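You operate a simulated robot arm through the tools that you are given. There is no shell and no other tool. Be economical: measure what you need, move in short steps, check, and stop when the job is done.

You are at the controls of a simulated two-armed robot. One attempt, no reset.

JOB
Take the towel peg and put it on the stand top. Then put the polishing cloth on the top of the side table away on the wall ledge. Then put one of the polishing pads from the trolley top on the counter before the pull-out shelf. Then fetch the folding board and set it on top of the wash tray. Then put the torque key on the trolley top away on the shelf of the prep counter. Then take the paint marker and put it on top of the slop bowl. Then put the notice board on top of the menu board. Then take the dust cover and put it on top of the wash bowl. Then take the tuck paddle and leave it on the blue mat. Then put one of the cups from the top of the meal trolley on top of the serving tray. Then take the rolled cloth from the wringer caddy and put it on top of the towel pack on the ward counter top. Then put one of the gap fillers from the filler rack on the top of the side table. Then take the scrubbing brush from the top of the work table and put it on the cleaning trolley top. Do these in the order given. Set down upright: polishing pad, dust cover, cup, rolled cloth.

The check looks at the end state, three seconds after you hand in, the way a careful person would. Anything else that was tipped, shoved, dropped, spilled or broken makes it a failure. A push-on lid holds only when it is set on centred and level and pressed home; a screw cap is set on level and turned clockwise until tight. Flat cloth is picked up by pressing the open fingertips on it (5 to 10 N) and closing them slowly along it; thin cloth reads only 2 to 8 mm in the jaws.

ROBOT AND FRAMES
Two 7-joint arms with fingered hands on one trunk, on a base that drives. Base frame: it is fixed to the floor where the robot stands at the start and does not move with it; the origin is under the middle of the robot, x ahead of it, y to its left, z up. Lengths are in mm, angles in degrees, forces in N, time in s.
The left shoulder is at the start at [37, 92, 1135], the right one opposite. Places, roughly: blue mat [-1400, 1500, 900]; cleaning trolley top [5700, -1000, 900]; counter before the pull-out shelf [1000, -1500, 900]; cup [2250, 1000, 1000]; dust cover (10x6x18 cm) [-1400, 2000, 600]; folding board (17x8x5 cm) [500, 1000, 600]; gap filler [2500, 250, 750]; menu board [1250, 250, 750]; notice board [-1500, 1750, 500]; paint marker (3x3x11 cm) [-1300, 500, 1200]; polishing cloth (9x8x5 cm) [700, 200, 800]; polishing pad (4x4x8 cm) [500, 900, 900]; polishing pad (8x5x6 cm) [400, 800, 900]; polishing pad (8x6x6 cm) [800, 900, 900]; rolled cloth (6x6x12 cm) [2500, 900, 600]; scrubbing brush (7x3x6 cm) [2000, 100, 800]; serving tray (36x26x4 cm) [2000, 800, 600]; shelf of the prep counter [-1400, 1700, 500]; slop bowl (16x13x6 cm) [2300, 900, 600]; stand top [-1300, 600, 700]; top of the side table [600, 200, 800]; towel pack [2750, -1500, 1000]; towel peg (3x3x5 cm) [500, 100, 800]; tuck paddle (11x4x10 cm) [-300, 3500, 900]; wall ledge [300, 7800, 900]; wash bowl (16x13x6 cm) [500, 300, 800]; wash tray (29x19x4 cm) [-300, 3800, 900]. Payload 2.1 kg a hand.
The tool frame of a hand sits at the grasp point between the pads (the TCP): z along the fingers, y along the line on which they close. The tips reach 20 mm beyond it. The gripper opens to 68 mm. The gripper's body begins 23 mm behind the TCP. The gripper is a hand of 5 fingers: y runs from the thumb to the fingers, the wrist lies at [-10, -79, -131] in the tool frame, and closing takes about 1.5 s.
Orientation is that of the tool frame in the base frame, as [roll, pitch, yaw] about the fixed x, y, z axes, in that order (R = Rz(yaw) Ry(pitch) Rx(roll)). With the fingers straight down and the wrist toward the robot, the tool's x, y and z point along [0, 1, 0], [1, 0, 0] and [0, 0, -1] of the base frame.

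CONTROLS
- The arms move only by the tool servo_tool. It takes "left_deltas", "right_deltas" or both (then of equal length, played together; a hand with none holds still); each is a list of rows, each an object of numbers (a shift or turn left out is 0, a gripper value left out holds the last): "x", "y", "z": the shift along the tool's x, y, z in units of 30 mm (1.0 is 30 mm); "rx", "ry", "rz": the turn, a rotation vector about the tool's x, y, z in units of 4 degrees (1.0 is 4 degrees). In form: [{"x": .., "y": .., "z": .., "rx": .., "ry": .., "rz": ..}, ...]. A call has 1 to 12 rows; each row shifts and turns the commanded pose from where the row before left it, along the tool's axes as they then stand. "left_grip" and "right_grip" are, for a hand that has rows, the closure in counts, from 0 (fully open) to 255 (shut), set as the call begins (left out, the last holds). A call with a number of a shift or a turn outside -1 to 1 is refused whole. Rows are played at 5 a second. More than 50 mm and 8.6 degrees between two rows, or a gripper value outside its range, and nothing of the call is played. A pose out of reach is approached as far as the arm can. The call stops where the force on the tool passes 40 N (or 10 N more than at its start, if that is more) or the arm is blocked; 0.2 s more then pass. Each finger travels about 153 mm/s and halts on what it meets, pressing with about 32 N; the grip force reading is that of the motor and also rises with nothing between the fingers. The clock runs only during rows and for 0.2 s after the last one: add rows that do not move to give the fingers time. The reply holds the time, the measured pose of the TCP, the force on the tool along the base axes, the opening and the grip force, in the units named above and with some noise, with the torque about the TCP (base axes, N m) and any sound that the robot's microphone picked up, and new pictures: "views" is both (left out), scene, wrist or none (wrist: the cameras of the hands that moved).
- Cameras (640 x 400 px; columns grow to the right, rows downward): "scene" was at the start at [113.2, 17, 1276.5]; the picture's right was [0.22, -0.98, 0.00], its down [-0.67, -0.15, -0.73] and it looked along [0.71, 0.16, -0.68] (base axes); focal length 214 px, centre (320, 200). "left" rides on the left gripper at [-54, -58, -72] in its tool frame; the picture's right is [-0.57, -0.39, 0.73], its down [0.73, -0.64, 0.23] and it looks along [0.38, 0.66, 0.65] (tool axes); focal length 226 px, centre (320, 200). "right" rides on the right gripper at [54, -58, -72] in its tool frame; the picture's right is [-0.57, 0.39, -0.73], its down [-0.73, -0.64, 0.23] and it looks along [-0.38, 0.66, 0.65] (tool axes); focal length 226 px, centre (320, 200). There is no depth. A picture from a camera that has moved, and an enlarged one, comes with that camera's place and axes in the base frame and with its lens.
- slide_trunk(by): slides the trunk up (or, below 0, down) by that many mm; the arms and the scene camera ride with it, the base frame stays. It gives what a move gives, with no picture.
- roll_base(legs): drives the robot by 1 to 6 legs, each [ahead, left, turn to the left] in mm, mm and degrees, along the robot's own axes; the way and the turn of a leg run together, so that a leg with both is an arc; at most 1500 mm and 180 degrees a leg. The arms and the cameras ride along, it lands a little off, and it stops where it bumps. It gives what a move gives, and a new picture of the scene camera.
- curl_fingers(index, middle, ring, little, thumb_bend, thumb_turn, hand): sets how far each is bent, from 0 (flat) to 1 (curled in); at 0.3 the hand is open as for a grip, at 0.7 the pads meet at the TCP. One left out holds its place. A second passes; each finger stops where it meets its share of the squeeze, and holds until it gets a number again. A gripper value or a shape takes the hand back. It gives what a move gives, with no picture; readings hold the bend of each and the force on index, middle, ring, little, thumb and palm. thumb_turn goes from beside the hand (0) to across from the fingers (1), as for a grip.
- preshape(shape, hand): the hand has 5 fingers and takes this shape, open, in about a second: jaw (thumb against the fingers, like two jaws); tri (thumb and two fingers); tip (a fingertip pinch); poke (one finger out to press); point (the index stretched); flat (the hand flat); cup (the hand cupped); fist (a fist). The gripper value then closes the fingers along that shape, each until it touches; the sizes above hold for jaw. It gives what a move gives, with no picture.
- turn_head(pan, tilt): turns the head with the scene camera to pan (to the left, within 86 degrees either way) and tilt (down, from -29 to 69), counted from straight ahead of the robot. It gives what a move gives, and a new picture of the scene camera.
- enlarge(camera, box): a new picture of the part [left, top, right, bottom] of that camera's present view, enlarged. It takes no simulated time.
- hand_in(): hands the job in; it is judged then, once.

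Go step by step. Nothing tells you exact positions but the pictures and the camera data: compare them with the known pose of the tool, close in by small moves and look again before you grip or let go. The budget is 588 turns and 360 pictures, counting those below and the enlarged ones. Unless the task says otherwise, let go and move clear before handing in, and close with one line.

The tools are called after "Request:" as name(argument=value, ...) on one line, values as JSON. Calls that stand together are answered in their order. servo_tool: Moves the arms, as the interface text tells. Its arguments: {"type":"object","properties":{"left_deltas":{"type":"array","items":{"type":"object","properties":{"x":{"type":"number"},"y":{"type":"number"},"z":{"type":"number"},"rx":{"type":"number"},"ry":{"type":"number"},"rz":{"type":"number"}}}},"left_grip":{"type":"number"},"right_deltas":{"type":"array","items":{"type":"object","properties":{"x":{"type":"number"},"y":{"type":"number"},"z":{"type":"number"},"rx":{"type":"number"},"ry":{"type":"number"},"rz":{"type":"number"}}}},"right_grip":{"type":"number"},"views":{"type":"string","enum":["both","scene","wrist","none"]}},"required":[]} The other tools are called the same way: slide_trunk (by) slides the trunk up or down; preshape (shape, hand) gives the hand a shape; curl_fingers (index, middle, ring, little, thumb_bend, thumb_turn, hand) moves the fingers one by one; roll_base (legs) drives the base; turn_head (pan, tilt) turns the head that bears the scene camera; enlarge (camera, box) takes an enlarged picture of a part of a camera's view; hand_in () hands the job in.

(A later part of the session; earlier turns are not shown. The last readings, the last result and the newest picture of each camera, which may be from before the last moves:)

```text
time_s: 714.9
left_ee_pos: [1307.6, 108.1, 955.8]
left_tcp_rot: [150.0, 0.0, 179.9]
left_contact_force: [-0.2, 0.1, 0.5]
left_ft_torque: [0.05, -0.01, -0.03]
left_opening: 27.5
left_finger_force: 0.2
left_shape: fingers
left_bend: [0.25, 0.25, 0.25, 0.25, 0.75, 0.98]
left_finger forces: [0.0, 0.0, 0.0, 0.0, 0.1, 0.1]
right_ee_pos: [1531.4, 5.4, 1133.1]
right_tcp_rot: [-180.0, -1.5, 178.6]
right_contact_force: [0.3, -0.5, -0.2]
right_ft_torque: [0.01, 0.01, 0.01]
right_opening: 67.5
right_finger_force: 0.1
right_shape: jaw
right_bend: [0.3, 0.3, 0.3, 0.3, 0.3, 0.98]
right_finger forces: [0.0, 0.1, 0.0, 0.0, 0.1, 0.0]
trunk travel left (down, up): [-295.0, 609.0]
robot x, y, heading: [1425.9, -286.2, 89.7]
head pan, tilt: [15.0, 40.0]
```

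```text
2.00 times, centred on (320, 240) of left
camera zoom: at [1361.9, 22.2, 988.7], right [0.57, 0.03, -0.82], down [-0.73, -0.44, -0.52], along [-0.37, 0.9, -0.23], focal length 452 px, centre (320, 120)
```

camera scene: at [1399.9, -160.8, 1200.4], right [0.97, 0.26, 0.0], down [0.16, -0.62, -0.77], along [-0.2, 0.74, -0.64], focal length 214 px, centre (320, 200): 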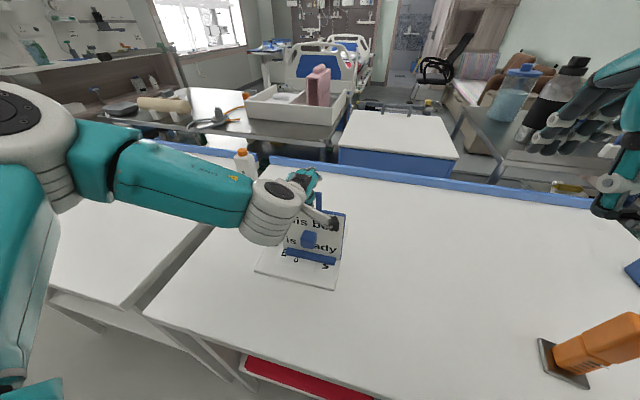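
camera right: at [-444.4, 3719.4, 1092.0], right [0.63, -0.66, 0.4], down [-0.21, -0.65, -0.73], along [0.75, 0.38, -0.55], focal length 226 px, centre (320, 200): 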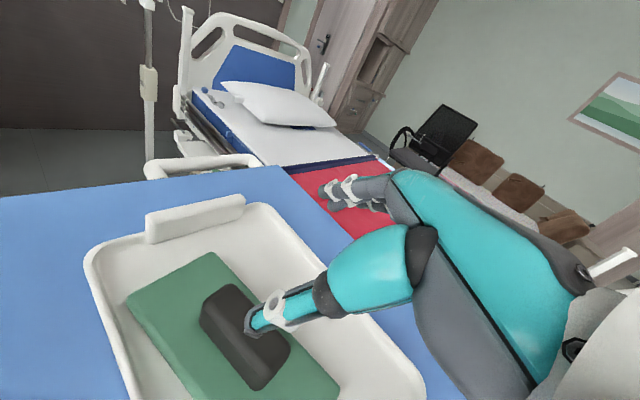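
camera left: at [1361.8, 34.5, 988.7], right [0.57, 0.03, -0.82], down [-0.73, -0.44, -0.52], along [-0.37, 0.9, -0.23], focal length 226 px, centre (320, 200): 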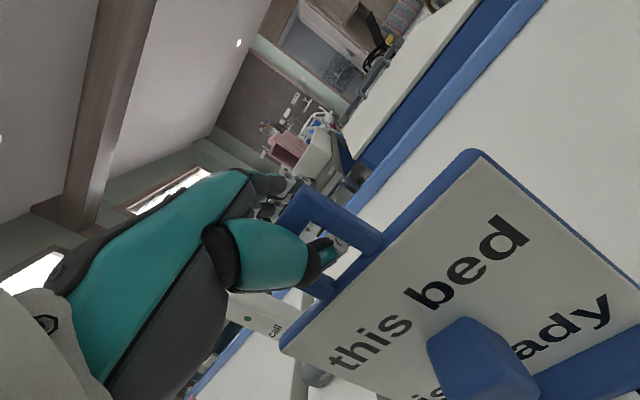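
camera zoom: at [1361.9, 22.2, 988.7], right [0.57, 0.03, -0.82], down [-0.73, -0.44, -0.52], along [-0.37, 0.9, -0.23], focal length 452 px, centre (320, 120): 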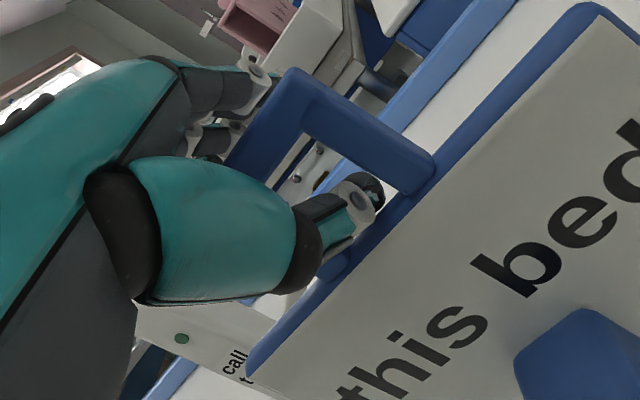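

The thumb is now in front of the loop and nothing is touching. I'll rise straight up.

Request:
servo_tool(left_deltas=[{"y": 0.1, "z": -0.17}, {"y": 0.15, "z": -0.26}, {"y": 0.25, "z": -0.43}, {"y": 0.3, "z": -0.52}, {}], views="both")

```text
time_s: 716.1
left_ee_pos: [1308.9, 110.7, 1003.3]
left_tcp_rot: [149.9, 0.0, 179.8]
left_contact_force: [1.2, -0.9, -0.2]
left_ft_torque: [-0.01, 0.01, -0.02]
left_opening: 28.7
left_finger_force: 0.7
left_shape: fingers
left_bend: [0.25, 0.25, 0.25, 0.25, 0.74, 0.98]
left_finger forces: [0.0, 0.0, 0.0, 0.0, 0.9, 0.1]
right_ee_pos: [1531.0, 4.9, 1133.8]
right_tcp_rot: [-180.0, -1.5, 178.6]
right_contact_force: [0.5, 0.7, -0.6]
right_ft_torque: [0.01, 0.0, 0.02]
right_opening: 67.6
right_finger_force: 0.0
right_shape: jaw
right_bend: [0.3, 0.3, 0.3, 0.3, 0.3, 0.98]
right_finger forces: [0.0, 0.0, 0.0, 0.1, 0.1, 0.0]
trunk travel left (down, up): [-295.0, 609.0]
robot x, y, heading: [1423.9, -284.9, 89.9]
head pan, tilt: [15.0, 40.0]
camera scene: at [1399.8, -160.1, 1200.3], right [0.97, 0.26, 0.0], down [0.16, -0.62, -0.77], along [-0.2, 0.74, -0.64], focal length 214 px, centre (320, 200)
camera left: at [1362.5, 22.5, 1036.8], right [0.57, 0.03, -0.82], down [-0.73, -0.44, -0.52], along [-0.37, 0.9, -0.23], focal length 226 px, centre (320, 200)
```

scene: 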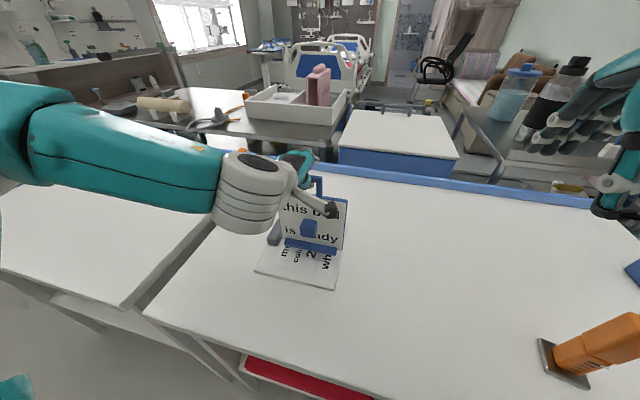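
left: 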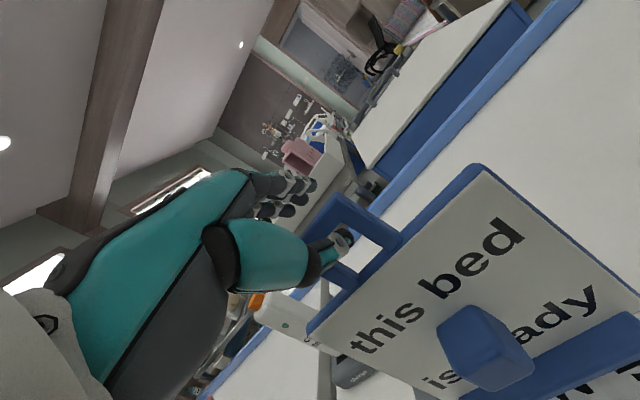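

The thumb still carries the loop. I'll lower it back until the board stands again, then retract the thumb further.

Request:
servo_tool(left_deltas=[{"y": -0.25, "z": 0.43}, {"y": -0.25, "z": 0.43}, {"y": -0.15, "z": 0.26}, {"y": -0.1, "z": 0.17}, {"y": -0.05, "z": 0.09}, {}], views="wrist")

```text
time_s: 717.5
left_ee_pos: [1307.7, 108.8, 955.8]
left_tcp_rot: [150.0, -0.1, 179.9]
left_contact_force: [-0.3, -0.1, 0.7]
left_ft_torque: [0.0, -0.01, 0.0]
left_opening: 27.7
left_finger_force: 0.1
left_shape: fingers
left_bend: [0.25, 0.25, 0.25, 0.25, 0.75, 0.98]
left_finger forces: [0.0, 0.1, 0.0, 0.0, 0.1, 0.0]
right_ee_pos: [1530.9, 6.0, 1133.9]
right_tcp_rot: [-180.0, -1.5, 178.6]
right_contact_force: [0.4, 0.5, -0.3]
right_ft_torque: [0.02, 0.02, 0.01]
right_opening: 67.5
right_finger_force: 0.0
right_shape: jaw
right_bend: [0.3, 0.3, 0.3, 0.3, 0.3, 0.98]
right_finger forces: [0.0, 0.0, 0.1, 0.0, 0.0, 0.0]
trunk travel left (down, up): [-295.0, 609.0]
robot x, y, heading: [1422.1, -288.5, 89.6]
head pan, tilt: [15.0, 40.0]
camera left: at [1362.0, 22.7, 988.9], right [0.57, 0.03, -0.82], down [-0.73, -0.44, -0.52], along [-0.37, 0.9, -0.23], focal length 226 px, centre (320, 200)
```

left: 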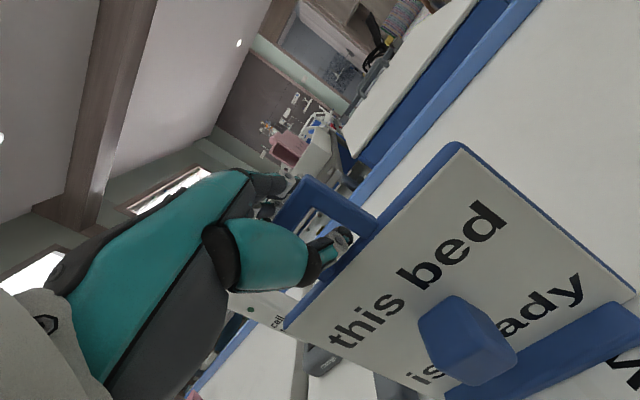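

I'll straighten the fingers to gain room behind the loop, draw back 12 mm more, and then open the thumb.

Request:
curl_fingers(hand="left", index=0.0, middle=0.0, ring=0.0, little=0.0)

Request:
servo_tool(left_deltas=[{"y": -0.2, "z": -0.12}, {"y": -0.2, "z": -0.12}, {}], views="wrist")

```text
time_s: 718.5
left_ee_pos: [1307.9, 109.8, 954.8]
left_tcp_rot: [150.0, 0.0, 179.7]
left_contact_force: [-0.3, 0.3, 0.7]
left_ft_torque: [-0.02, -0.04, 0.0]
left_opening: 50.0
left_finger_force: 0.0
left_shape: fingers
left_bend: [0.0, 0.0, 0.0, 0.0, 0.75, 0.98]
left_finger forces: [0.0, 0.0, 0.0, 0.0, 0.0, 0.0]
right_ee_pos: [1531.2, 3.8, 1133.2]
right_tcp_rot: [180.0, -1.5, 178.7]
right_contact_force: [-1.0, -0.2, 0.5]
right_ft_torque: [0.02, 0.0, -0.01]
right_opening: 67.5
right_finger_force: 0.1
right_shape: jaw
right_bend: [0.3, 0.3, 0.3, 0.3, 0.3, 0.98]
right_finger forces: [0.0, 0.0, 0.0, 0.0, 0.0, 0.0]
trunk travel left (down, up): [-295.0, 609.0]
robot x, y, heading: [1418.3, -284.9, 89.9]
head pan, tilt: [15.0, 40.0]
```

```text
time_s: 719.3
left_ee_pos: [1306.8, 94.9, 956.3]
left_tcp_rot: [150.1, 0.1, 179.7]
left_contact_force: [0.0, 0.1, 0.3]
left_ft_torque: [-0.03, -0.01, -0.03]
left_opening: 49.9
left_finger_force: 0.1
left_shape: fingers
left_bend: [0.0, 0.0, 0.0, 0.0, 0.75, 0.98]
left_finger forces: [0.0, 0.0, 0.0, 0.0, 0.0, 0.0]
right_ee_pos: [1531.3, 5.1, 1133.7]
right_tcp_rot: [-180.0, -1.4, 178.6]
right_contact_force: [1.0, 0.4, 0.3]
right_ft_torque: [0.0, -0.01, 0.02]
right_opening: 67.8
right_finger_force: 0.0
right_shape: jaw
right_bend: [0.3, 0.3, 0.3, 0.3, 0.3, 0.98]
right_finger forces: [0.0, 0.0, 0.0, 0.1, 0.1, 0.0]
trunk travel left (down, up): [-295.0, 609.0]
robot x, y, heading: [1421.9, -287.0, 89.7]
head pan, tilt: [15.0, 40.0]
camera left: at [1361.8, 8.3, 989.4], right [0.57, 0.03, -0.82], down [-0.73, -0.44, -0.52], along [-0.37, 0.9, -0.23], focal length 226 px, centre (320, 200)
```

left: 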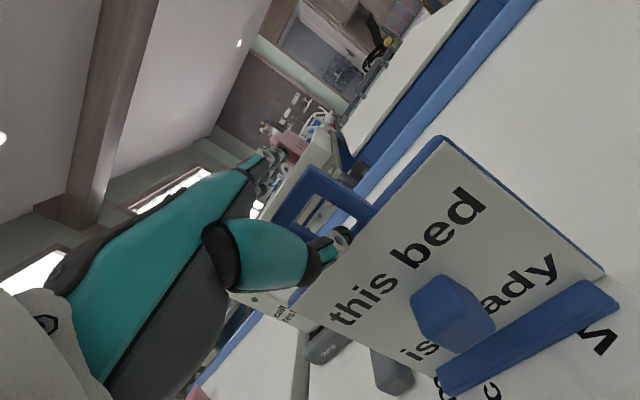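

Now the thumb is clearly in front of the panel. Open it and rise.

Request:
curl_fingers(hand="left", thumb_bend=0.35)

Request:
servo_tool(left_deltas=[{"y": 0.1, "z": -0.17}, {"y": 0.15, "z": -0.26}, {"y": 0.25, "z": -0.43}, {"y": 0.3, "z": -0.52}, {"y": 0.3, "z": -0.52}, {}], views="both")

```text
time_s: 720.3
left_ee_pos: [1307.2, 95.9, 956.2]
left_tcp_rot: [149.9, 0.0, 179.8]
left_contact_force: [0.3, 0.4, -0.3]
left_ft_torque: [0.01, -0.01, 0.02]
left_opening: 85.1
left_finger_force: 0.0
left_shape: fingers
left_bend: [0.0, 0.0, 0.0, 0.0, 0.35, 0.98]
left_finger forces: [0.0, 0.1, 0.0, 0.0, 0.0, 0.0]
right_ee_pos: [1531.5, 5.9, 1134.0]
right_tcp_rot: [-180.0, -1.5, 178.6]
right_contact_force: [-0.6, -0.4, 0.4]
right_ft_torque: [-0.03, 0.01, 0.03]
right_opening: 67.7
right_finger_force: 0.1
right_shape: jaw
right_bend: [0.3, 0.3, 0.3, 0.3, 0.3, 0.98]
right_finger forces: [0.0, 0.0, 0.1, 0.0, 0.0, 0.0]
trunk travel left (down, up): [-295.0, 609.0]
robot x, y, heading: [1423.6, -284.9, 89.6]
head pan, tilt: [15.0, 40.0]
```

```text
time_s: 721.7
left_ee_pos: [1308.5, 95.4, 1023.0]
left_tcp_rot: [150.1, 0.0, 179.8]
left_contact_force: [0.6, 0.1, 0.1]
left_ft_torque: [-0.04, -0.03, 0.04]
left_opening: 85.1
left_finger_force: 0.0
left_shape: fingers
left_bend: [0.0, 0.0, 0.0, 0.0, 0.35, 0.98]
left_finger forces: [0.0, 0.1, 0.1, 0.0, 0.0, 0.0]
right_ee_pos: [1531.6, 5.8, 1134.0]
right_tcp_rot: [-179.9, -1.6, 178.7]
right_contact_force: [0.9, 0.3, -1.2]
right_ft_torque: [-0.02, 0.0, -0.02]
right_opening: 68.0
right_finger_force: 0.0
right_shape: jaw
right_bend: [0.3, 0.3, 0.3, 0.3, 0.3, 0.98]
right_finger forces: [0.0, 0.1, 0.0, 0.0, 0.0, 0.0]
trunk travel left (down, up): [-295.0, 609.0]
robot x, y, heading: [1420.9, -284.2, 89.9]
head pan, tilt: [15.0, 40.0]
camera scene: at [1399.8, -160.2, 1200.3], right [0.97, 0.26, 0.0], down [0.16, -0.62, -0.77], along [-0.2, 0.74, -0.64], focal length 214 px, centre (320, 200)
camera left: at [1362.5, 8.3, 1055.7], right [0.57, 0.03, -0.82], down [-0.73, -0.44, -0.52], along [-0.37, 0.9, -0.23], focal length 226 px, centre (320, 200)
```

scene: 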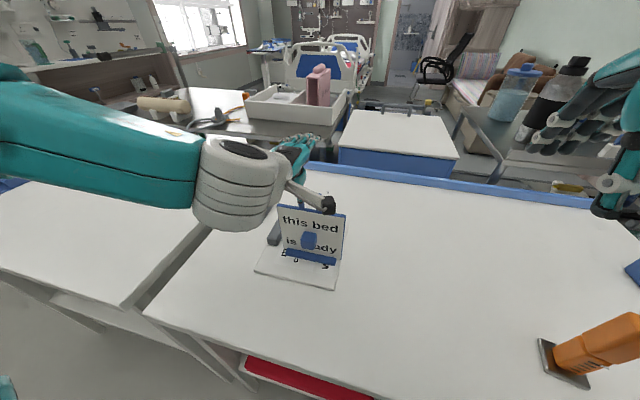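
left: 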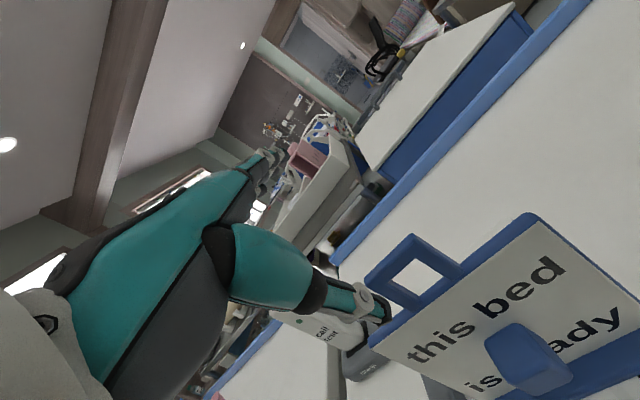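

Task 7 done: the notice board stands on the list board. Next the dust cover on the prep counter's shelf; I'll retrace and line up there.

Request:
servo_tool(left_deltas=[{"y": 0.3, "z": -0.52}, {"y": -0.5, "z": -0.3}, {"y": -0.5, "z": -0.3}, {"rx": 0.83}, {"rx": 0.83}, {"rx": 0.83}, {}], views="none")

Request:
preshape(hand="left", shape="jaw")

Request:
roll_base(legs=[[-330, 0, 0], [0, 1480, 0], [0, 270, 0], [0, 0, 90], [0, -1400, 0], [0, -1370, 0]])

Request:
slide_trunk(by=-280)

Request:
turn_head(pan=0, tilt=35)

```text
time_s: 723.3
left_ee_pos: [1307.4, 59.8, 1041.2]
left_tcp_rot: [160.1, -0.1, 179.9]
left_contact_force: [-0.5, 0.0, 0.6]
left_ft_torque: [0.0, 0.04, -0.03]
left_opening: 85.2
left_finger_force: 0.1
left_shape: fingers
left_bend: [0.0, 0.0, 0.0, 0.0, 0.35, 0.98]
left_finger forces: [0.0, 0.0, 0.1, 0.0, 0.1, 0.0]
right_ee_pos: [1531.0, 4.7, 1133.3]
right_tcp_rot: [180.0, -1.5, 178.4]
right_contact_force: [0.5, 0.3, -0.3]
right_ft_torque: [0.0, 0.01, 0.0]
right_opening: 67.7
right_finger_force: 0.0
right_shape: jaw
right_bend: [0.3, 0.3, 0.3, 0.3, 0.3, 0.98]
right_finger forces: [0.0, 0.0, 0.0, 0.0, 0.0, 0.0]
trunk travel left (down, up): [-295.0, 609.0]
robot x, y, heading: [1423.8, -285.5, 89.8]
head pan, tilt: [15.0, 40.0]
```

```text
time_s: 724.2
left_ee_pos: [1306.7, 60.4, 1040.3]
left_tcp_rot: [159.9, -0.1, 179.8]
left_contact_force: [-0.2, -0.2, -0.4]
left_ft_torque: [-0.02, 0.04, -0.01]
left_opening: 67.9
left_finger_force: 0.0
left_shape: jaw
left_bend: [0.3, 0.3, 0.3, 0.3, 0.3, 0.98]
left_finger forces: [0.0, 0.0, 0.0, 0.0, 0.0, 0.0]
right_ee_pos: [1533.0, 4.5, 1133.6]
right_tcp_rot: [-180.0, -1.5, 178.6]
right_contact_force: [1.2, 0.0, -0.4]
right_ft_torque: [0.0, -0.02, -0.02]
right_opening: 67.8
right_finger_force: 0.0
right_shape: jaw
right_bend: [0.3, 0.3, 0.3, 0.3, 0.3, 0.98]
right_finger forces: [0.0, 0.0, 0.0, 0.0, 0.0, 0.0]
trunk travel left (down, up): [-295.0, 609.0]
robot x, y, heading: [1422.2, -281.8, 89.9]
head pan, tilt: [15.0, 40.0]
```

```text
time_s: 751.7
left_ee_pos: [-686.8, 2043.5, 1040.9]
left_tcp_rot: [159.9, 0.0, -90.1]
left_contact_force: [-0.5, -0.5, -0.8]
left_ft_torque: [0.02, 0.0, -0.02]
left_opening: 67.8
left_finger_force: 0.1
left_shape: jaw
left_bend: [0.3, 0.3, 0.3, 0.3, 0.3, 0.98]
left_finger forces: [0.0, 0.0, 0.1, 0.0, 0.0, 0.0]
right_ee_pos: [-631.1, 2267.6, 1134.3]
right_tcp_rot: [180.0, -1.4, -91.3]
right_contact_force: [0.7, 0.2, 1.1]
right_ft_torque: [0.02, 0.0, -0.01]
right_opening: 67.7
right_finger_force: 0.0
right_shape: jaw
right_bend: [0.3, 0.3, 0.3, 0.3, 0.3, 0.98]
right_finger forces: [0.1, 0.0, 0.1, 0.0, 0.1, 0.0]
trunk travel left (down, up): [-295.0, 609.0]
robot x, y, heading: [-338.0, 2156.7, 179.8]
head pan, tilt: [15.0, 40.0]
camera scene: at [-466.8, 2134.7, 1200.3], right [-0.26, 0.97, 0.0], down [0.62, 0.17, -0.77], along [-0.74, -0.2, -0.64], focal length 214 px, centre (320, 200)
```

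scene: 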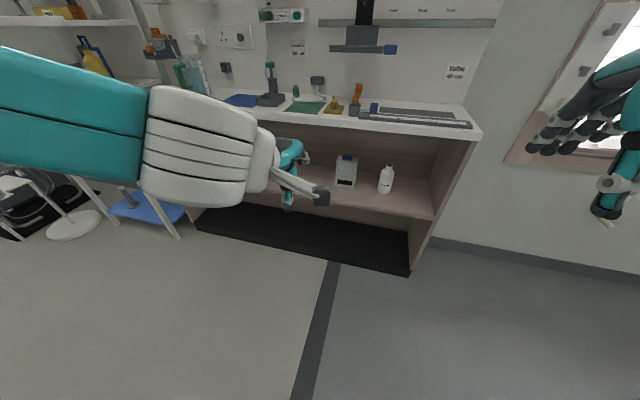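

```text
time_s: 754.5
left_ee_pos: [-703.4, 2043.0, 734.0]
left_tcp_rot: [165.3, 0.0, -90.0]
left_contact_force: [-0.6, 0.4, 0.1]
left_ft_torque: [-0.04, -0.03, 0.01]
left_opening: 67.7
left_finger_force: 0.1
left_shape: jaw
left_bend: [0.3, 0.3, 0.3, 0.3, 0.3, 0.98]
left_finger forces: [0.1, 0.0, 0.0, 0.0, 0.1, 0.0]
right_ee_pos: [-630.9, 2266.7, 853.6]
right_tcp_rot: [180.0, -1.5, -91.3]
right_contact_force: [0.1, 0.2, -0.4]
right_ft_torque: [0.01, 0.01, 0.02]
right_opening: 68.0
right_finger_force: 0.0
right_shape: jaw
right_bend: [0.3, 0.3, 0.3, 0.3, 0.3, 0.98]
right_finger forces: [0.0, 0.0, 0.1, 0.0, 0.0, 0.0]
trunk travel left (down, up): [-15.0, 889.0]
robot x, y, heading: [-337.8, 2160.7, 179.9]
head pan, tilt: [15.0, 40.0]
```

```text
time_s: 755.3
left_ee_pos: [-703.5, 2043.7, 734.1]
left_tcp_rot: [165.4, -0.1, -90.1]
left_contact_force: [0.7, -0.1, 0.1]
left_ft_torque: [0.01, -0.01, 0.0]
left_opening: 67.8
left_finger_force: 0.1
left_shape: jaw
left_bend: [0.3, 0.3, 0.3, 0.3, 0.3, 0.98]
left_finger forces: [0.1, 0.1, 0.0, 0.1, 0.0, 0.1]
right_ee_pos: [-630.8, 2267.4, 853.9]
right_tcp_rot: [-180.0, -1.5, -91.3]
right_contact_force: [-0.4, -0.1, 0.1]
right_ft_torque: [-0.02, -0.03, -0.03]
right_opening: 67.3
right_finger_force: 0.1
right_shape: jaw
right_bend: [0.3, 0.3, 0.3, 0.3, 0.3, 0.98]
right_finger forces: [0.0, 0.0, 0.1, 0.0, 0.0, 0.1]
trunk travel left (down, up): [-15.0, 889.0]
robot x, y, heading: [-340.9, 2158.4, 180.0]
head pan, tilt: [0.0, 35.0]
camera scene: at [-538.0, 2156.8, 921.7], right [0.0, 1.0, 0.0], down [0.57, 0.0, -0.82], along [-0.82, 0.0, -0.57], focal length 214 px, centre (320, 200)
```

scene: 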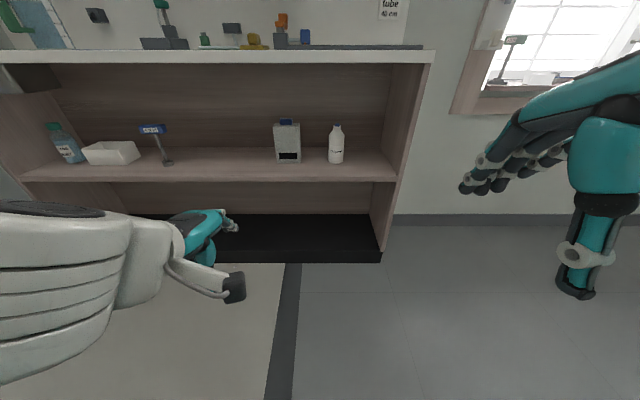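

The dust cover stands by itself, in line with my left hand at y 2043. I'll drive up to it.

Request:
roll_base(legs=[[585, 0, 0]])

Request:
servo_tool(left_deltas=[{"y": 0.5, "z": 0.14}, {}], views="wrist")

```text
time_s: 758.6
left_ee_pos: [-1286.7, 2042.5, 733.9]
left_tcp_rot: [165.3, 0.0, -90.1]
left_contact_force: [0.0, -0.1, 0.2]
left_ft_torque: [0.0, -0.01, 0.0]
left_opening: 67.8
left_finger_force: 0.0
left_shape: jaw
left_bend: [0.3, 0.3, 0.3, 0.3, 0.3, 0.98]
left_finger forces: [0.0, 0.0, 0.0, 0.0, 0.0, 0.0]
right_ee_pos: [-1213.8, 2267.5, 852.7]
right_tcp_rot: [180.0, -1.6, -91.3]
right_contact_force: [-0.2, -0.3, 0.1]
right_ft_torque: [-0.01, -0.02, -0.01]
right_opening: 67.8
right_finger_force: 0.1
right_shape: jaw
right_bend: [0.3, 0.3, 0.3, 0.3, 0.3, 0.98]
right_finger forces: [0.0, 0.0, 0.0, 0.0, 0.0, 0.0]
trunk travel left (down, up): [-15.0, 889.0]
robot x, y, heading: [-924.8, 2159.6, 179.9]
head pan, tilt: [0.0, 35.0]
camera scene: at [-1120.2, 2157.6, 921.7], right [0.0, 1.0, 0.0], down [0.57, 0.0, -0.82], along [-0.82, 0.0, -0.57], focal length 214 px, centre (320, 200)
```

scene: 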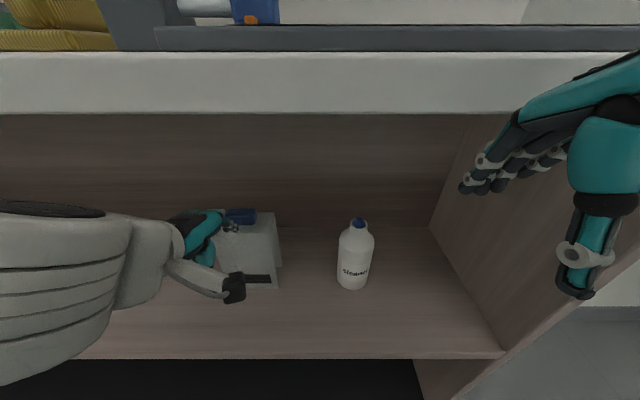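

```text
time_s: 759.2
left_ee_pos: [-1302.2, 2044.4, 733.5]
left_tcp_rot: [165.4, 0.0, -90.1]
left_contact_force: [-0.2, 0.0, -0.3]
left_ft_torque: [0.03, 0.04, 0.03]
left_opening: 67.8
left_finger_force: 0.1
left_shape: jaw
left_bend: [0.3, 0.3, 0.3, 0.3, 0.3, 0.98]
left_finger forces: [0.0, 0.0, 0.0, 0.0, 0.0, 0.0]
right_ee_pos: [-1213.4, 2268.1, 854.3]
right_tcp_rot: [180.0, -1.6, -91.3]
right_contact_force: [-0.1, 0.4, -0.3]
right_ft_torque: [0.01, 0.0, -0.02]
right_opening: 67.9
right_finger_force: 0.2
right_shape: jaw
right_bend: [0.3, 0.3, 0.3, 0.3, 0.3, 0.98]
right_finger forces: [0.1, 0.1, 0.2, 0.0, 0.1, 0.0]
trunk travel left (down, up): [-15.0, 889.0]
robot x, y, heading: [-921.0, 2154.8, 180.0]
head pan, tilt: [0.0, 35.0]
camera left: at [-1227.4, 2097.5, 788.3], right [0.19, 0.57, -0.8], down [0.56, -0.73, -0.38], along [-0.81, -0.38, -0.46], focal length 226 px, centre (320, 200)
```

left: 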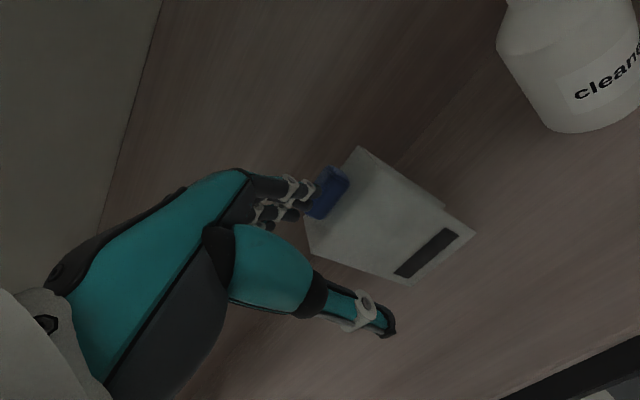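

The cover's grip pad centres at about [-1415, 2022, 678]. I'll move over it.

Request:
servo_tool(left_deltas=[{"x": 0.18, "y": 0.87, "z": 0.23}, {"x": 0.18, "y": 0.87, "z": 0.23}, {"x": 0.18, "y": 0.87, "z": 0.23}, {"x": 0.18, "y": 0.87, "z": 0.23}, {}], views="both")

```text
time_s: 760.6
left_ee_pos: [-1417.3, 2013.3, 700.1]
left_tcp_rot: [169.0, 0.3, -90.0]
left_contact_force: [-1.3, 0.6, 34.8]
left_ft_torque: [0.08, -1.31, 0.05]
left_opening: 67.9
left_finger_force: 0.1
left_shape: jaw
left_bend: [0.3, 0.3, 0.3, 0.3, 0.13, 0.97]
left_finger forces: [0.0, 0.0, 0.0, 0.0, 36.4, 0.0]
right_ee_pos: [-1238.6, 2260.9, 835.5]
right_tcp_rot: [-177.2, -0.7, -90.6]
right_contact_force: [14.2, 2.5, -43.1]
right_ft_torque: [-0.44, 0.24, -0.13]
right_opening: 68.2
right_finger_force: 0.0
right_shape: jaw
right_bend: [0.3, 0.3, 0.3, 0.3, 0.3, 0.98]
right_finger forces: [0.0, 0.0, 0.0, 0.1, 0.1, 43.2]
trunk travel left (down, up): [-15.0, 889.0]
robot x, y, heading: [-914.5, 2158.2, -179.5]
head pan, tilt: [0.0, 35.0]
stopped in row 5 (left hand): the arm was blocked; the commanded pose is now the measured one
camera scene: at [-1107.0, 2151.1, 924.0], right [-0.01, 1.0, 0.0], down [0.57, 0.01, -0.82], along [-0.82, -0.01, -0.57], focal length 214 px, centre (320, 200)
camera left: at [-1346.5, 2066.3, 759.7], right [0.24, 0.57, -0.79], down [0.59, -0.73, -0.35], along [-0.77, -0.38, -0.51], focal length 226 px, centre (320, 200)
```

scene: 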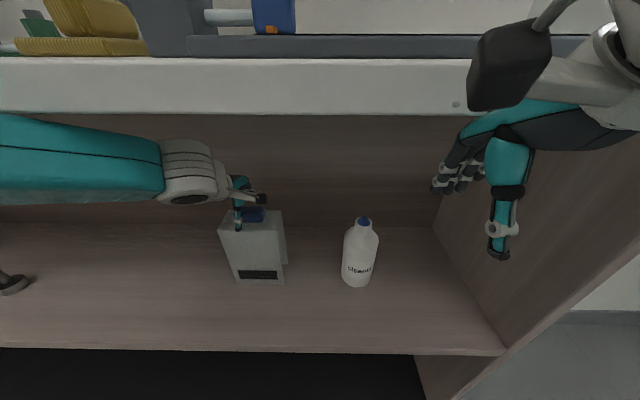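
left: 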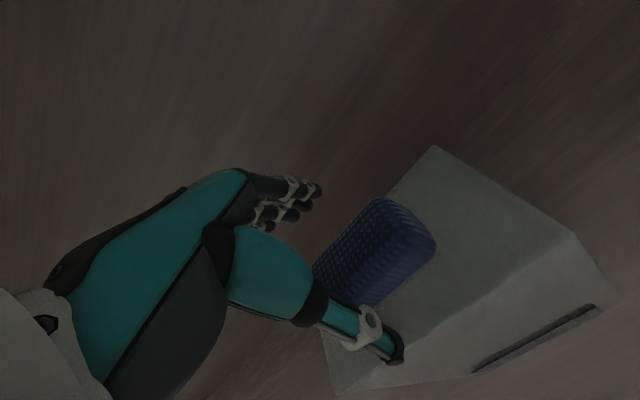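

Something blocked: my thumb presses on the cover and the right palm on the counter. I'll lift a little first, then retreat.

Request:
servo_tool(left_deltas=[{"y": 0.07, "z": -0.26}, {"y": 0.07, "z": -0.26}, {}], views="none")

```text
time_s: 761.4
left_ee_pos: [-1409.7, 2022.7, 700.0]
left_tcp_rot: [171.1, -0.6, -91.5]
left_contact_force: [-0.7, 0.2, 5.7]
left_ft_torque: [-0.03, -0.21, -0.05]
left_opening: 67.8
left_finger_force: 0.1
left_shape: jaw
left_bend: [0.3, 0.3, 0.3, 0.3, 0.27, 0.99]
left_finger forces: [0.1, 0.0, 0.1, 0.1, 5.8, 0.1]
right_ee_pos: [-1228.9, 2264.7, 839.1]
right_tcp_rot: [-178.7, -0.9, -91.2]
right_contact_force: [0.0, 0.0, 0.3]
right_ft_torque: [-0.01, 0.03, -0.01]
right_opening: 68.0
right_finger_force: 0.2
right_shape: jaw
right_bend: [0.3, 0.3, 0.3, 0.3, 0.3, 0.98]
right_finger forces: [0.0, 0.0, 0.0, 0.1, 0.0, 0.0]
trunk travel left (down, up): [-15.0, 889.0]
robot x, y, heading: [-916.4, 2161.8, -179.8]
head pan, tilt: [0.0, 35.0]
```

The hand now sits right over the pad, the thumb just touching the cover's top and the right palm free. I'll close here.

Request:
servo_tool(left_deltas=[{}, {}, {}, {}, {}, {}, {}, {}, {}], left_grip=255, views="both")

```text
time_s: 763.4
left_ee_pos: [-1408.3, 2022.6, 702.0]
left_tcp_rot: [171.0, -0.5, -91.6]
left_contact_force: [-0.6, 3.1, 29.9]
left_ft_torque: [-0.03, -1.15, 0.14]
left_opening: 24.0
left_finger_force: 31.7
left_shape: jaw
left_bend: [0.7, 0.7, 0.7, 0.7, 0.37, 1.0]
left_finger forces: [15.1, 7.8, 0.3, 0.1, 44.6, 0.1]
right_ee_pos: [-1227.7, 2263.9, 840.1]
right_tcp_rot: [-178.6, -0.9, -91.3]
right_contact_force: [0.3, -0.1, -0.8]
right_ft_torque: [0.01, 0.0, 0.04]
right_opening: 67.9
right_finger_force: 0.2
right_shape: jaw
right_bend: [0.3, 0.3, 0.3, 0.3, 0.3, 0.98]
right_finger forces: [0.0, 0.0, 0.1, 0.0, 0.0, 0.1]
trunk travel left (down, up): [-15.0, 889.0]
robot x, y, heading: [-917.1, 2158.5, -180.0]
head pan, tilt: [0.0, 35.0]
camera scene: at [-1114.7, 2152.4, 917.8], right [0.0, 1.0, 0.01], down [0.57, 0.01, -0.82], along [-0.82, 0.0, -0.57], focal length 214 px, centre (320, 200)
camera left: at [-1338.0, 2074.6, 763.7], right [0.28, 0.55, -0.78], down [0.58, -0.75, -0.32], along [-0.77, -0.36, -0.53], focal length 226 px, centre (320, 200)
```

scene: 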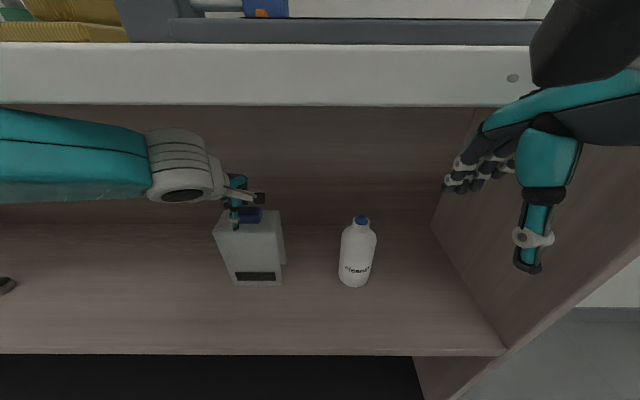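
left: 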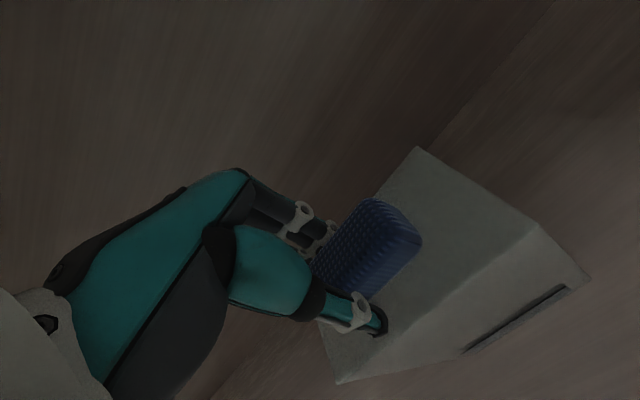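

The pad is held. I'll lift only slightly, since my wrist is close under the counter, and draw the cover out with the base.

Request:
servo_tool(left_deltas=[{"y": 0.04, "z": -0.25}, {"y": 0.04, "z": -0.25}, {}], views="none")

Request:
enlarge(camera="scene", box=[140, 90, 400, 300])

```text
time_s: 763.8
left_ee_pos: [-1404.4, 2023.3, 699.4]
left_tcp_rot: [172.4, -0.4, -91.8]
left_contact_force: [-7.7, 10.7, 118.7]
left_ft_torque: [-0.08, -2.68, 0.29]
left_opening: 23.7
left_finger_force: 32.4
left_shape: jaw
left_bend: [0.7, 0.7, 0.7, 0.7, 0.36, 1.0]
left_finger forces: [43.2, 20.8, 3.1, 0.1, 97.0, 0.0]
right_ee_pos: [-1225.1, 2264.9, 842.3]
right_tcp_rot: [-178.6, -0.9, -91.1]
right_contact_force: [3.9, 2.9, -4.5]
right_ft_torque: [-0.13, 0.16, -0.1]
right_opening: 67.8
right_finger_force: 0.1
right_shape: jaw
right_bend: [0.3, 0.3, 0.3, 0.3, 0.3, 0.98]
right_finger forces: [0.1, 0.0, 0.0, 0.0, 0.1, 5.9]
trunk travel left (down, up): [-15.0, 889.0]
robot x, y, heading: [-912.7, 2158.8, -179.7]
head pan, tilt: [0.0, 35.0]
stopped in row 1 (left hand): the force on the tool passed its limit (the readings are from after the stop); the commanded pose is now the measured one
```

```text
1.90 times, centred on (270, 195) of scene
camera zoom: at [-1113.3, 2153.6, 920.9], right [0.0, 1.0, 0.01], down [0.57, 0.01, -0.82], along [-0.82, 0.0, -0.57], focal length 408 px, centre (415, 210)
```

zoom: 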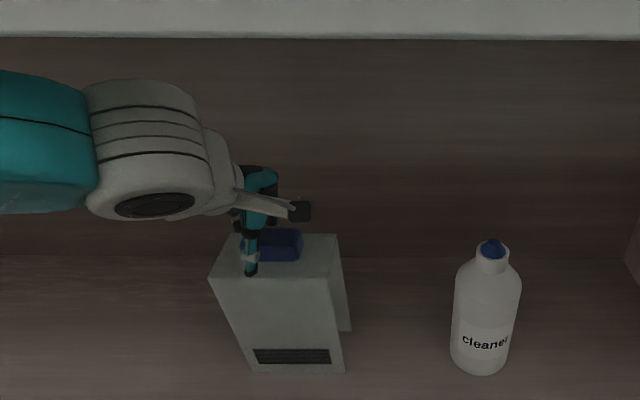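

The forearm is wedged under the counter. I'll lower the trunk a little to free it.

Request:
slide_trunk(by=-14)

```text
time_s: 764.4
left_ee_pos: [-1409.4, 2024.6, 702.8]
left_tcp_rot: [170.7, -1.0, -91.7]
left_contact_force: [0.2, -8.2, 44.5]
left_ft_torque: [-0.33, -1.73, 0.19]
left_opening: 22.1
left_finger_force: 31.6
left_shape: jaw
left_bend: [0.7, 0.7, 0.7, 0.7, 0.44, 1.0]
left_finger forces: [14.6, 6.0, 2.7, 0.0, 66.7, 0.0]
right_ee_pos: [-1227.3, 2267.0, 834.2]
right_tcp_rot: [-179.0, -1.4, -91.2]
right_contact_force: [0.2, -0.1, 0.2]
right_ft_torque: [0.03, 0.02, -0.01]
right_opening: 67.8
right_finger_force: 0.1
right_shape: jaw
right_bend: [0.3, 0.3, 0.3, 0.3, 0.3, 0.98]
right_finger forces: [0.0, 0.0, 0.0, 0.0, 0.0, 0.0]
trunk travel left (down, up): [-1.0, 903.0]
robot x, y, heading: [-916.0, 2158.8, -179.9]
head pan, tilt: [0.0, 35.0]
```

Still pressing. I'll let go, retreat, and come again with more pitch so the wrist stays low.

Request:
servo_tool(left_deltas=[{}, {}, {}, {}, {}], left_grip=0, views="none")

Request:
servo_tool(left_deltas=[{"rx": -0.5}, {"rx": -0.5}, {}], views="none")

```text
time_s: 764.8
left_ee_pos: [-1411.2, 2028.4, 703.0]
left_tcp_rot: [170.2, -0.8, -92.0]
left_contact_force: [-1.9, 2.8, 40.1]
left_ft_torque: [-0.32, -1.01, 0.04]
left_opening: 63.8
left_finger_force: 0.0
left_shape: jaw
left_bend: [0.38, 0.35, 0.35, 0.34, 0.4, 1.0]
left_finger forces: [0.0, 0.1, 0.1, 0.0, 48.7, 0.1]
right_ee_pos: [-1228.6, 2267.8, 829.8]
right_tcp_rot: [-178.8, -1.3, -91.4]
right_contact_force: [-0.2, -0.6, 0.7]
right_ft_torque: [-0.02, -0.04, -0.02]
right_opening: 68.1
right_finger_force: 0.0
right_shape: jaw
right_bend: [0.3, 0.3, 0.3, 0.3, 0.3, 0.98]
right_finger forces: [0.0, 0.1, 0.0, 0.0, 0.1, 0.0]
trunk travel left (down, up): [-1.0, 903.0]
robot x, y, heading: [-916.2, 2158.1, -179.9]
head pan, tilt: [0.0, 35.0]
stopped in row 1 (left hand): the force on the tool passed its limit (the readings are from after the stop); the commanded pose is now the measured one
```

```text
time_s: 765.6
left_ee_pos: [-1410.7, 2028.6, 699.4]
left_tcp_rot: [166.5, -0.8, -91.9]
left_contact_force: [1.2, 3.2, 39.6]
left_ft_torque: [-0.44, -1.47, 0.08]
left_opening: 67.6
left_finger_force: 0.0
left_shape: jaw
left_bend: [0.3, 0.3, 0.3, 0.3, 0.16, 1.0]
left_finger forces: [0.0, 0.0, 0.0, 0.0, 41.2, 0.1]
right_ee_pos: [-1228.1, 2268.2, 830.2]
right_tcp_rot: [-178.8, -1.2, -91.3]
right_contact_force: [0.2, -0.3, 0.4]
right_ft_torque: [-0.01, -0.01, -0.01]
right_opening: 68.1
right_finger_force: 0.1
right_shape: jaw
right_bend: [0.3, 0.3, 0.3, 0.3, 0.3, 0.98]
right_finger forces: [0.0, 0.0, 0.0, 0.0, 0.0, 0.0]
trunk travel left (down, up): [-1.0, 903.0]
robot x, y, heading: [-918.7, 2159.5, -180.0]
head pan, tilt: [0.0, 35.0]
```

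Fingers are open but the thumb still presses. I'll raise slightly now that the wrist is lower.

Request:
servo_tool(left_deltas=[{"y": 0.07, "z": -0.3}, {}], views="none")

```text
time_s: 766.2
left_ee_pos: [-1411.7, 2026.8, 704.9]
left_tcp_rot: [167.1, -1.0, -91.8]
left_contact_force: [-0.6, 0.4, 1.6]
left_ft_torque: [-0.01, -0.08, -0.03]
left_opening: 67.9
left_finger_force: 0.0
left_shape: jaw
left_bend: [0.3, 0.3, 0.3, 0.3, 0.29, 0.99]
left_finger forces: [0.0, 0.1, 0.0, 0.0, 1.8, 0.1]
right_ee_pos: [-1230.0, 2267.1, 829.0]
right_tcp_rot: [-178.4, -1.3, -91.2]
right_contact_force: [-0.3, 0.2, 0.4]
right_ft_torque: [0.03, 0.01, -0.02]
right_opening: 67.8
right_finger_force: 0.1
right_shape: jaw
right_bend: [0.3, 0.3, 0.3, 0.3, 0.3, 0.98]
right_finger forces: [0.1, 0.1, 0.1, 0.0, 0.0, 0.1]
trunk travel left (down, up): [-1.0, 903.0]
robot x, y, heading: [-919.3, 2158.5, -180.0]
head pan, tilt: [0.0, 35.0]
```

That relieved it. I'll raise another 10 mm and check that it still moves freely.

Request:
servo_tool(left_deltas=[{"y": 0.07, "z": -0.3}, {}], views="both")

```text
time_s: 766.8
left_ee_pos: [-1411.6, 2027.3, 711.4]
left_tcp_rot: [167.4, -0.8, -92.0]
left_contact_force: [0.1, 0.1, 0.0]
left_ft_torque: [0.0, 0.0, 0.02]
left_opening: 67.8
left_finger_force: 0.2
left_shape: jaw
left_bend: [0.3, 0.3, 0.3, 0.3, 0.3, 0.98]
left_finger forces: [0.0, 0.0, 0.0, 0.0, 0.0, 0.1]
right_ee_pos: [-1230.3, 2268.2, 827.6]
right_tcp_rot: [-178.6, -1.2, -91.2]
right_contact_force: [-0.2, 0.2, -0.6]
right_ft_torque: [-0.05, 0.02, 0.02]
right_opening: 67.7
right_finger_force: 0.0
right_shape: jaw
right_bend: [0.3, 0.3, 0.3, 0.3, 0.3, 0.98]
right_finger forces: [0.0, 0.0, 0.0, 0.1, 0.0, 0.0]
trunk travel left (down, up): [-1.0, 903.0]
robot x, y, heading: [-922.1, 2158.2, -180.4]
head pan, tilt: [0.0, 35.0]
camera scene: at [-1121.6, 2157.4, 906.2], right [0.0, 1.0, 0.0], down [0.57, 0.0, -0.82], along [-0.82, 0.0, -0.57], focal length 214 px, centre (320, 200)
camera left: at [-1336.4, 2079.6, 768.9], right [0.24, 0.55, -0.8], down [0.55, -0.76, -0.35], along [-0.8, -0.36, -0.48], focal length 226 px, centre (320, 200)
```

scene: 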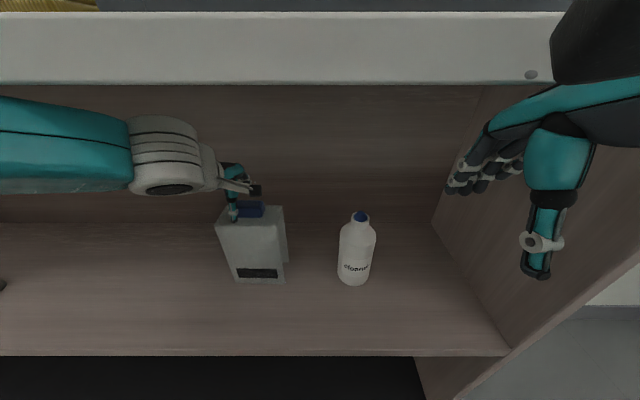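
left: 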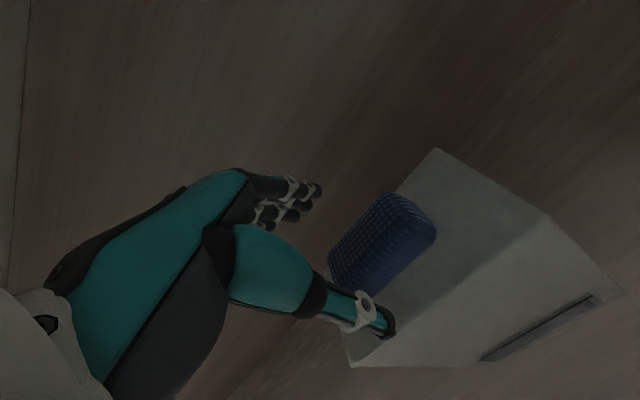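

All free again, the cover unmoved. I'll close from this slightly higher position.

Request:
servo_tool(left_deltas=[{"y": -0.03, "z": 0.12}, {}], views="none")

Request:
servo_tool(left_deltas=[{}, {}, {}, {}, {}, {}, {}, {}, {}], left_grip=255, views="none")

Request:
servo_tool(left_deltas=[{"y": 0.03, "z": -0.12}, {"y": 0.03, "z": -0.12}, {}], views="both")

```text
time_s: 767.4
left_ee_pos: [-1412.5, 2026.8, 712.1]
left_tcp_rot: [166.9, -0.7, -91.8]
left_contact_force: [0.4, 0.3, -0.5]
left_ft_torque: [-0.02, -0.01, 0.0]
left_opening: 67.9
left_finger_force: 0.1
left_shape: jaw
left_bend: [0.3, 0.3, 0.3, 0.3, 0.3, 0.98]
left_finger forces: [0.1, 0.0, 0.0, 0.0, 0.0, 0.1]
right_ee_pos: [-1229.4, 2267.6, 830.1]
right_tcp_rot: [-178.6, -1.1, -91.3]
right_contact_force: [0.1, 0.1, -1.3]
right_ft_torque: [0.0, -0.03, -0.01]
right_opening: 68.1
right_finger_force: 0.1
right_shape: jaw
right_bend: [0.3, 0.3, 0.3, 0.3, 0.3, 0.98]
right_finger forces: [0.1, 0.0, 0.0, 0.1, 0.0, 0.0]
trunk travel left (down, up): [-1.0, 903.0]
robot x, y, heading: [-917.5, 2153.7, -180.2]
head pan, tilt: [0.0, 35.0]
```

```text
time_s: 769.4
left_ee_pos: [-1411.0, 2027.3, 711.6]
left_tcp_rot: [166.9, -0.8, -91.8]
left_contact_force: [-0.2, 0.4, 0.2]
left_ft_torque: [-0.03, -0.03, 0.01]
left_opening: 22.4
left_finger_force: 32.1
left_shape: jaw
left_bend: [0.74, 0.51, 0.59, 0.56, 0.77, 1.0]
left_finger forces: [16.9, 9.5, 0.0, 0.1, 26.3, 0.1]
right_ee_pos: [-1229.2, 2267.4, 828.9]
right_tcp_rot: [-178.6, -1.3, -91.2]
right_contact_force: [-1.0, -0.3, -0.6]
right_ft_torque: [0.0, 0.01, 0.02]
right_opening: 68.0
right_finger_force: 0.1
right_shape: jaw
right_bend: [0.3, 0.3, 0.3, 0.3, 0.3, 0.98]
right_finger forces: [0.1, 0.1, 0.0, 0.1, 0.0, 0.0]
trunk travel left (down, up): [-1.0, 903.0]
robot x, y, heading: [-920.3, 2160.4, -180.1]
head pan, tilt: [0.0, 35.0]
```

```text
time_s: 770.2
left_ee_pos: [-1410.1, 2026.9, 711.4]
left_tcp_rot: [167.7, -0.8, -92.0]
left_contact_force: [0.0, 0.1, -0.6]
left_ft_torque: [-0.02, 0.03, 0.05]
left_opening: 22.3
left_finger_force: 32.5
left_shape: jaw
left_bend: [0.74, 0.51, 0.59, 0.56, 0.77, 1.0]
left_finger forces: [16.8, 9.5, 0.0, 0.0, 26.2, 0.1]
right_ee_pos: [-1228.0, 2268.3, 827.9]
right_tcp_rot: [-178.5, -1.3, -91.2]
right_contact_force: [-0.2, 1.0, 0.1]
right_ft_torque: [0.02, -0.02, 0.0]
right_opening: 68.1
right_finger_force: 0.1
right_shape: jaw
right_bend: [0.3, 0.3, 0.3, 0.3, 0.3, 0.98]
right_finger forces: [0.0, 0.0, 0.0, 0.0, 0.0, 0.0]
trunk travel left (down, up): [-1.0, 903.0]
robot x, y, heading: [-917.0, 2157.2, -179.8]
head pan, tilt: [0.0, 35.0]
camera scene: at [-1121.7, 2157.5, 905.2], right [0.0, 1.0, 0.0], down [0.57, 0.0, -0.82], along [-0.82, 0.0, -0.57], focal length 214 px, centre (320, 200)
camera left: at [-1336.1, 2080.1, 769.2], right [0.24, 0.55, -0.8], down [0.55, -0.76, -0.35], along [-0.8, -0.36, -0.48], focal length 226 px, centre (320, 200)
```

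scene: 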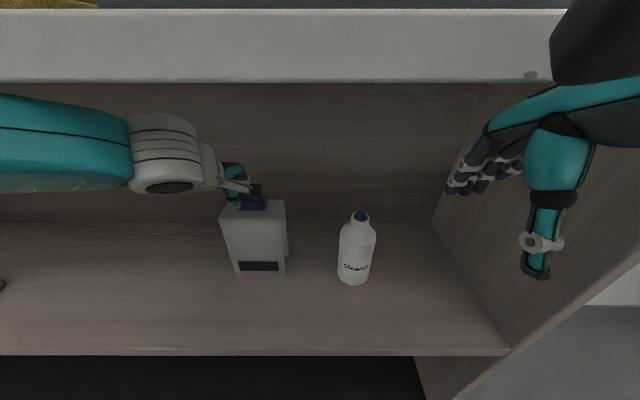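
left: 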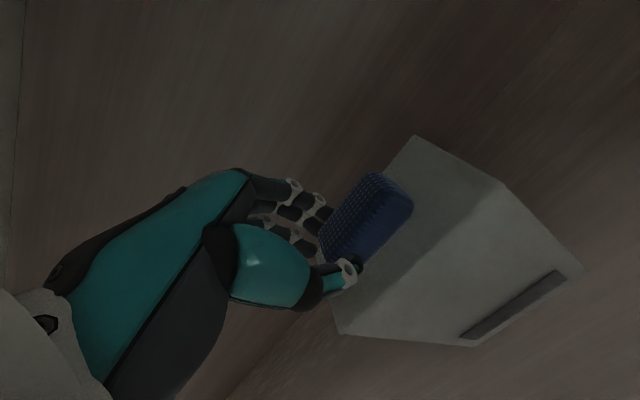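

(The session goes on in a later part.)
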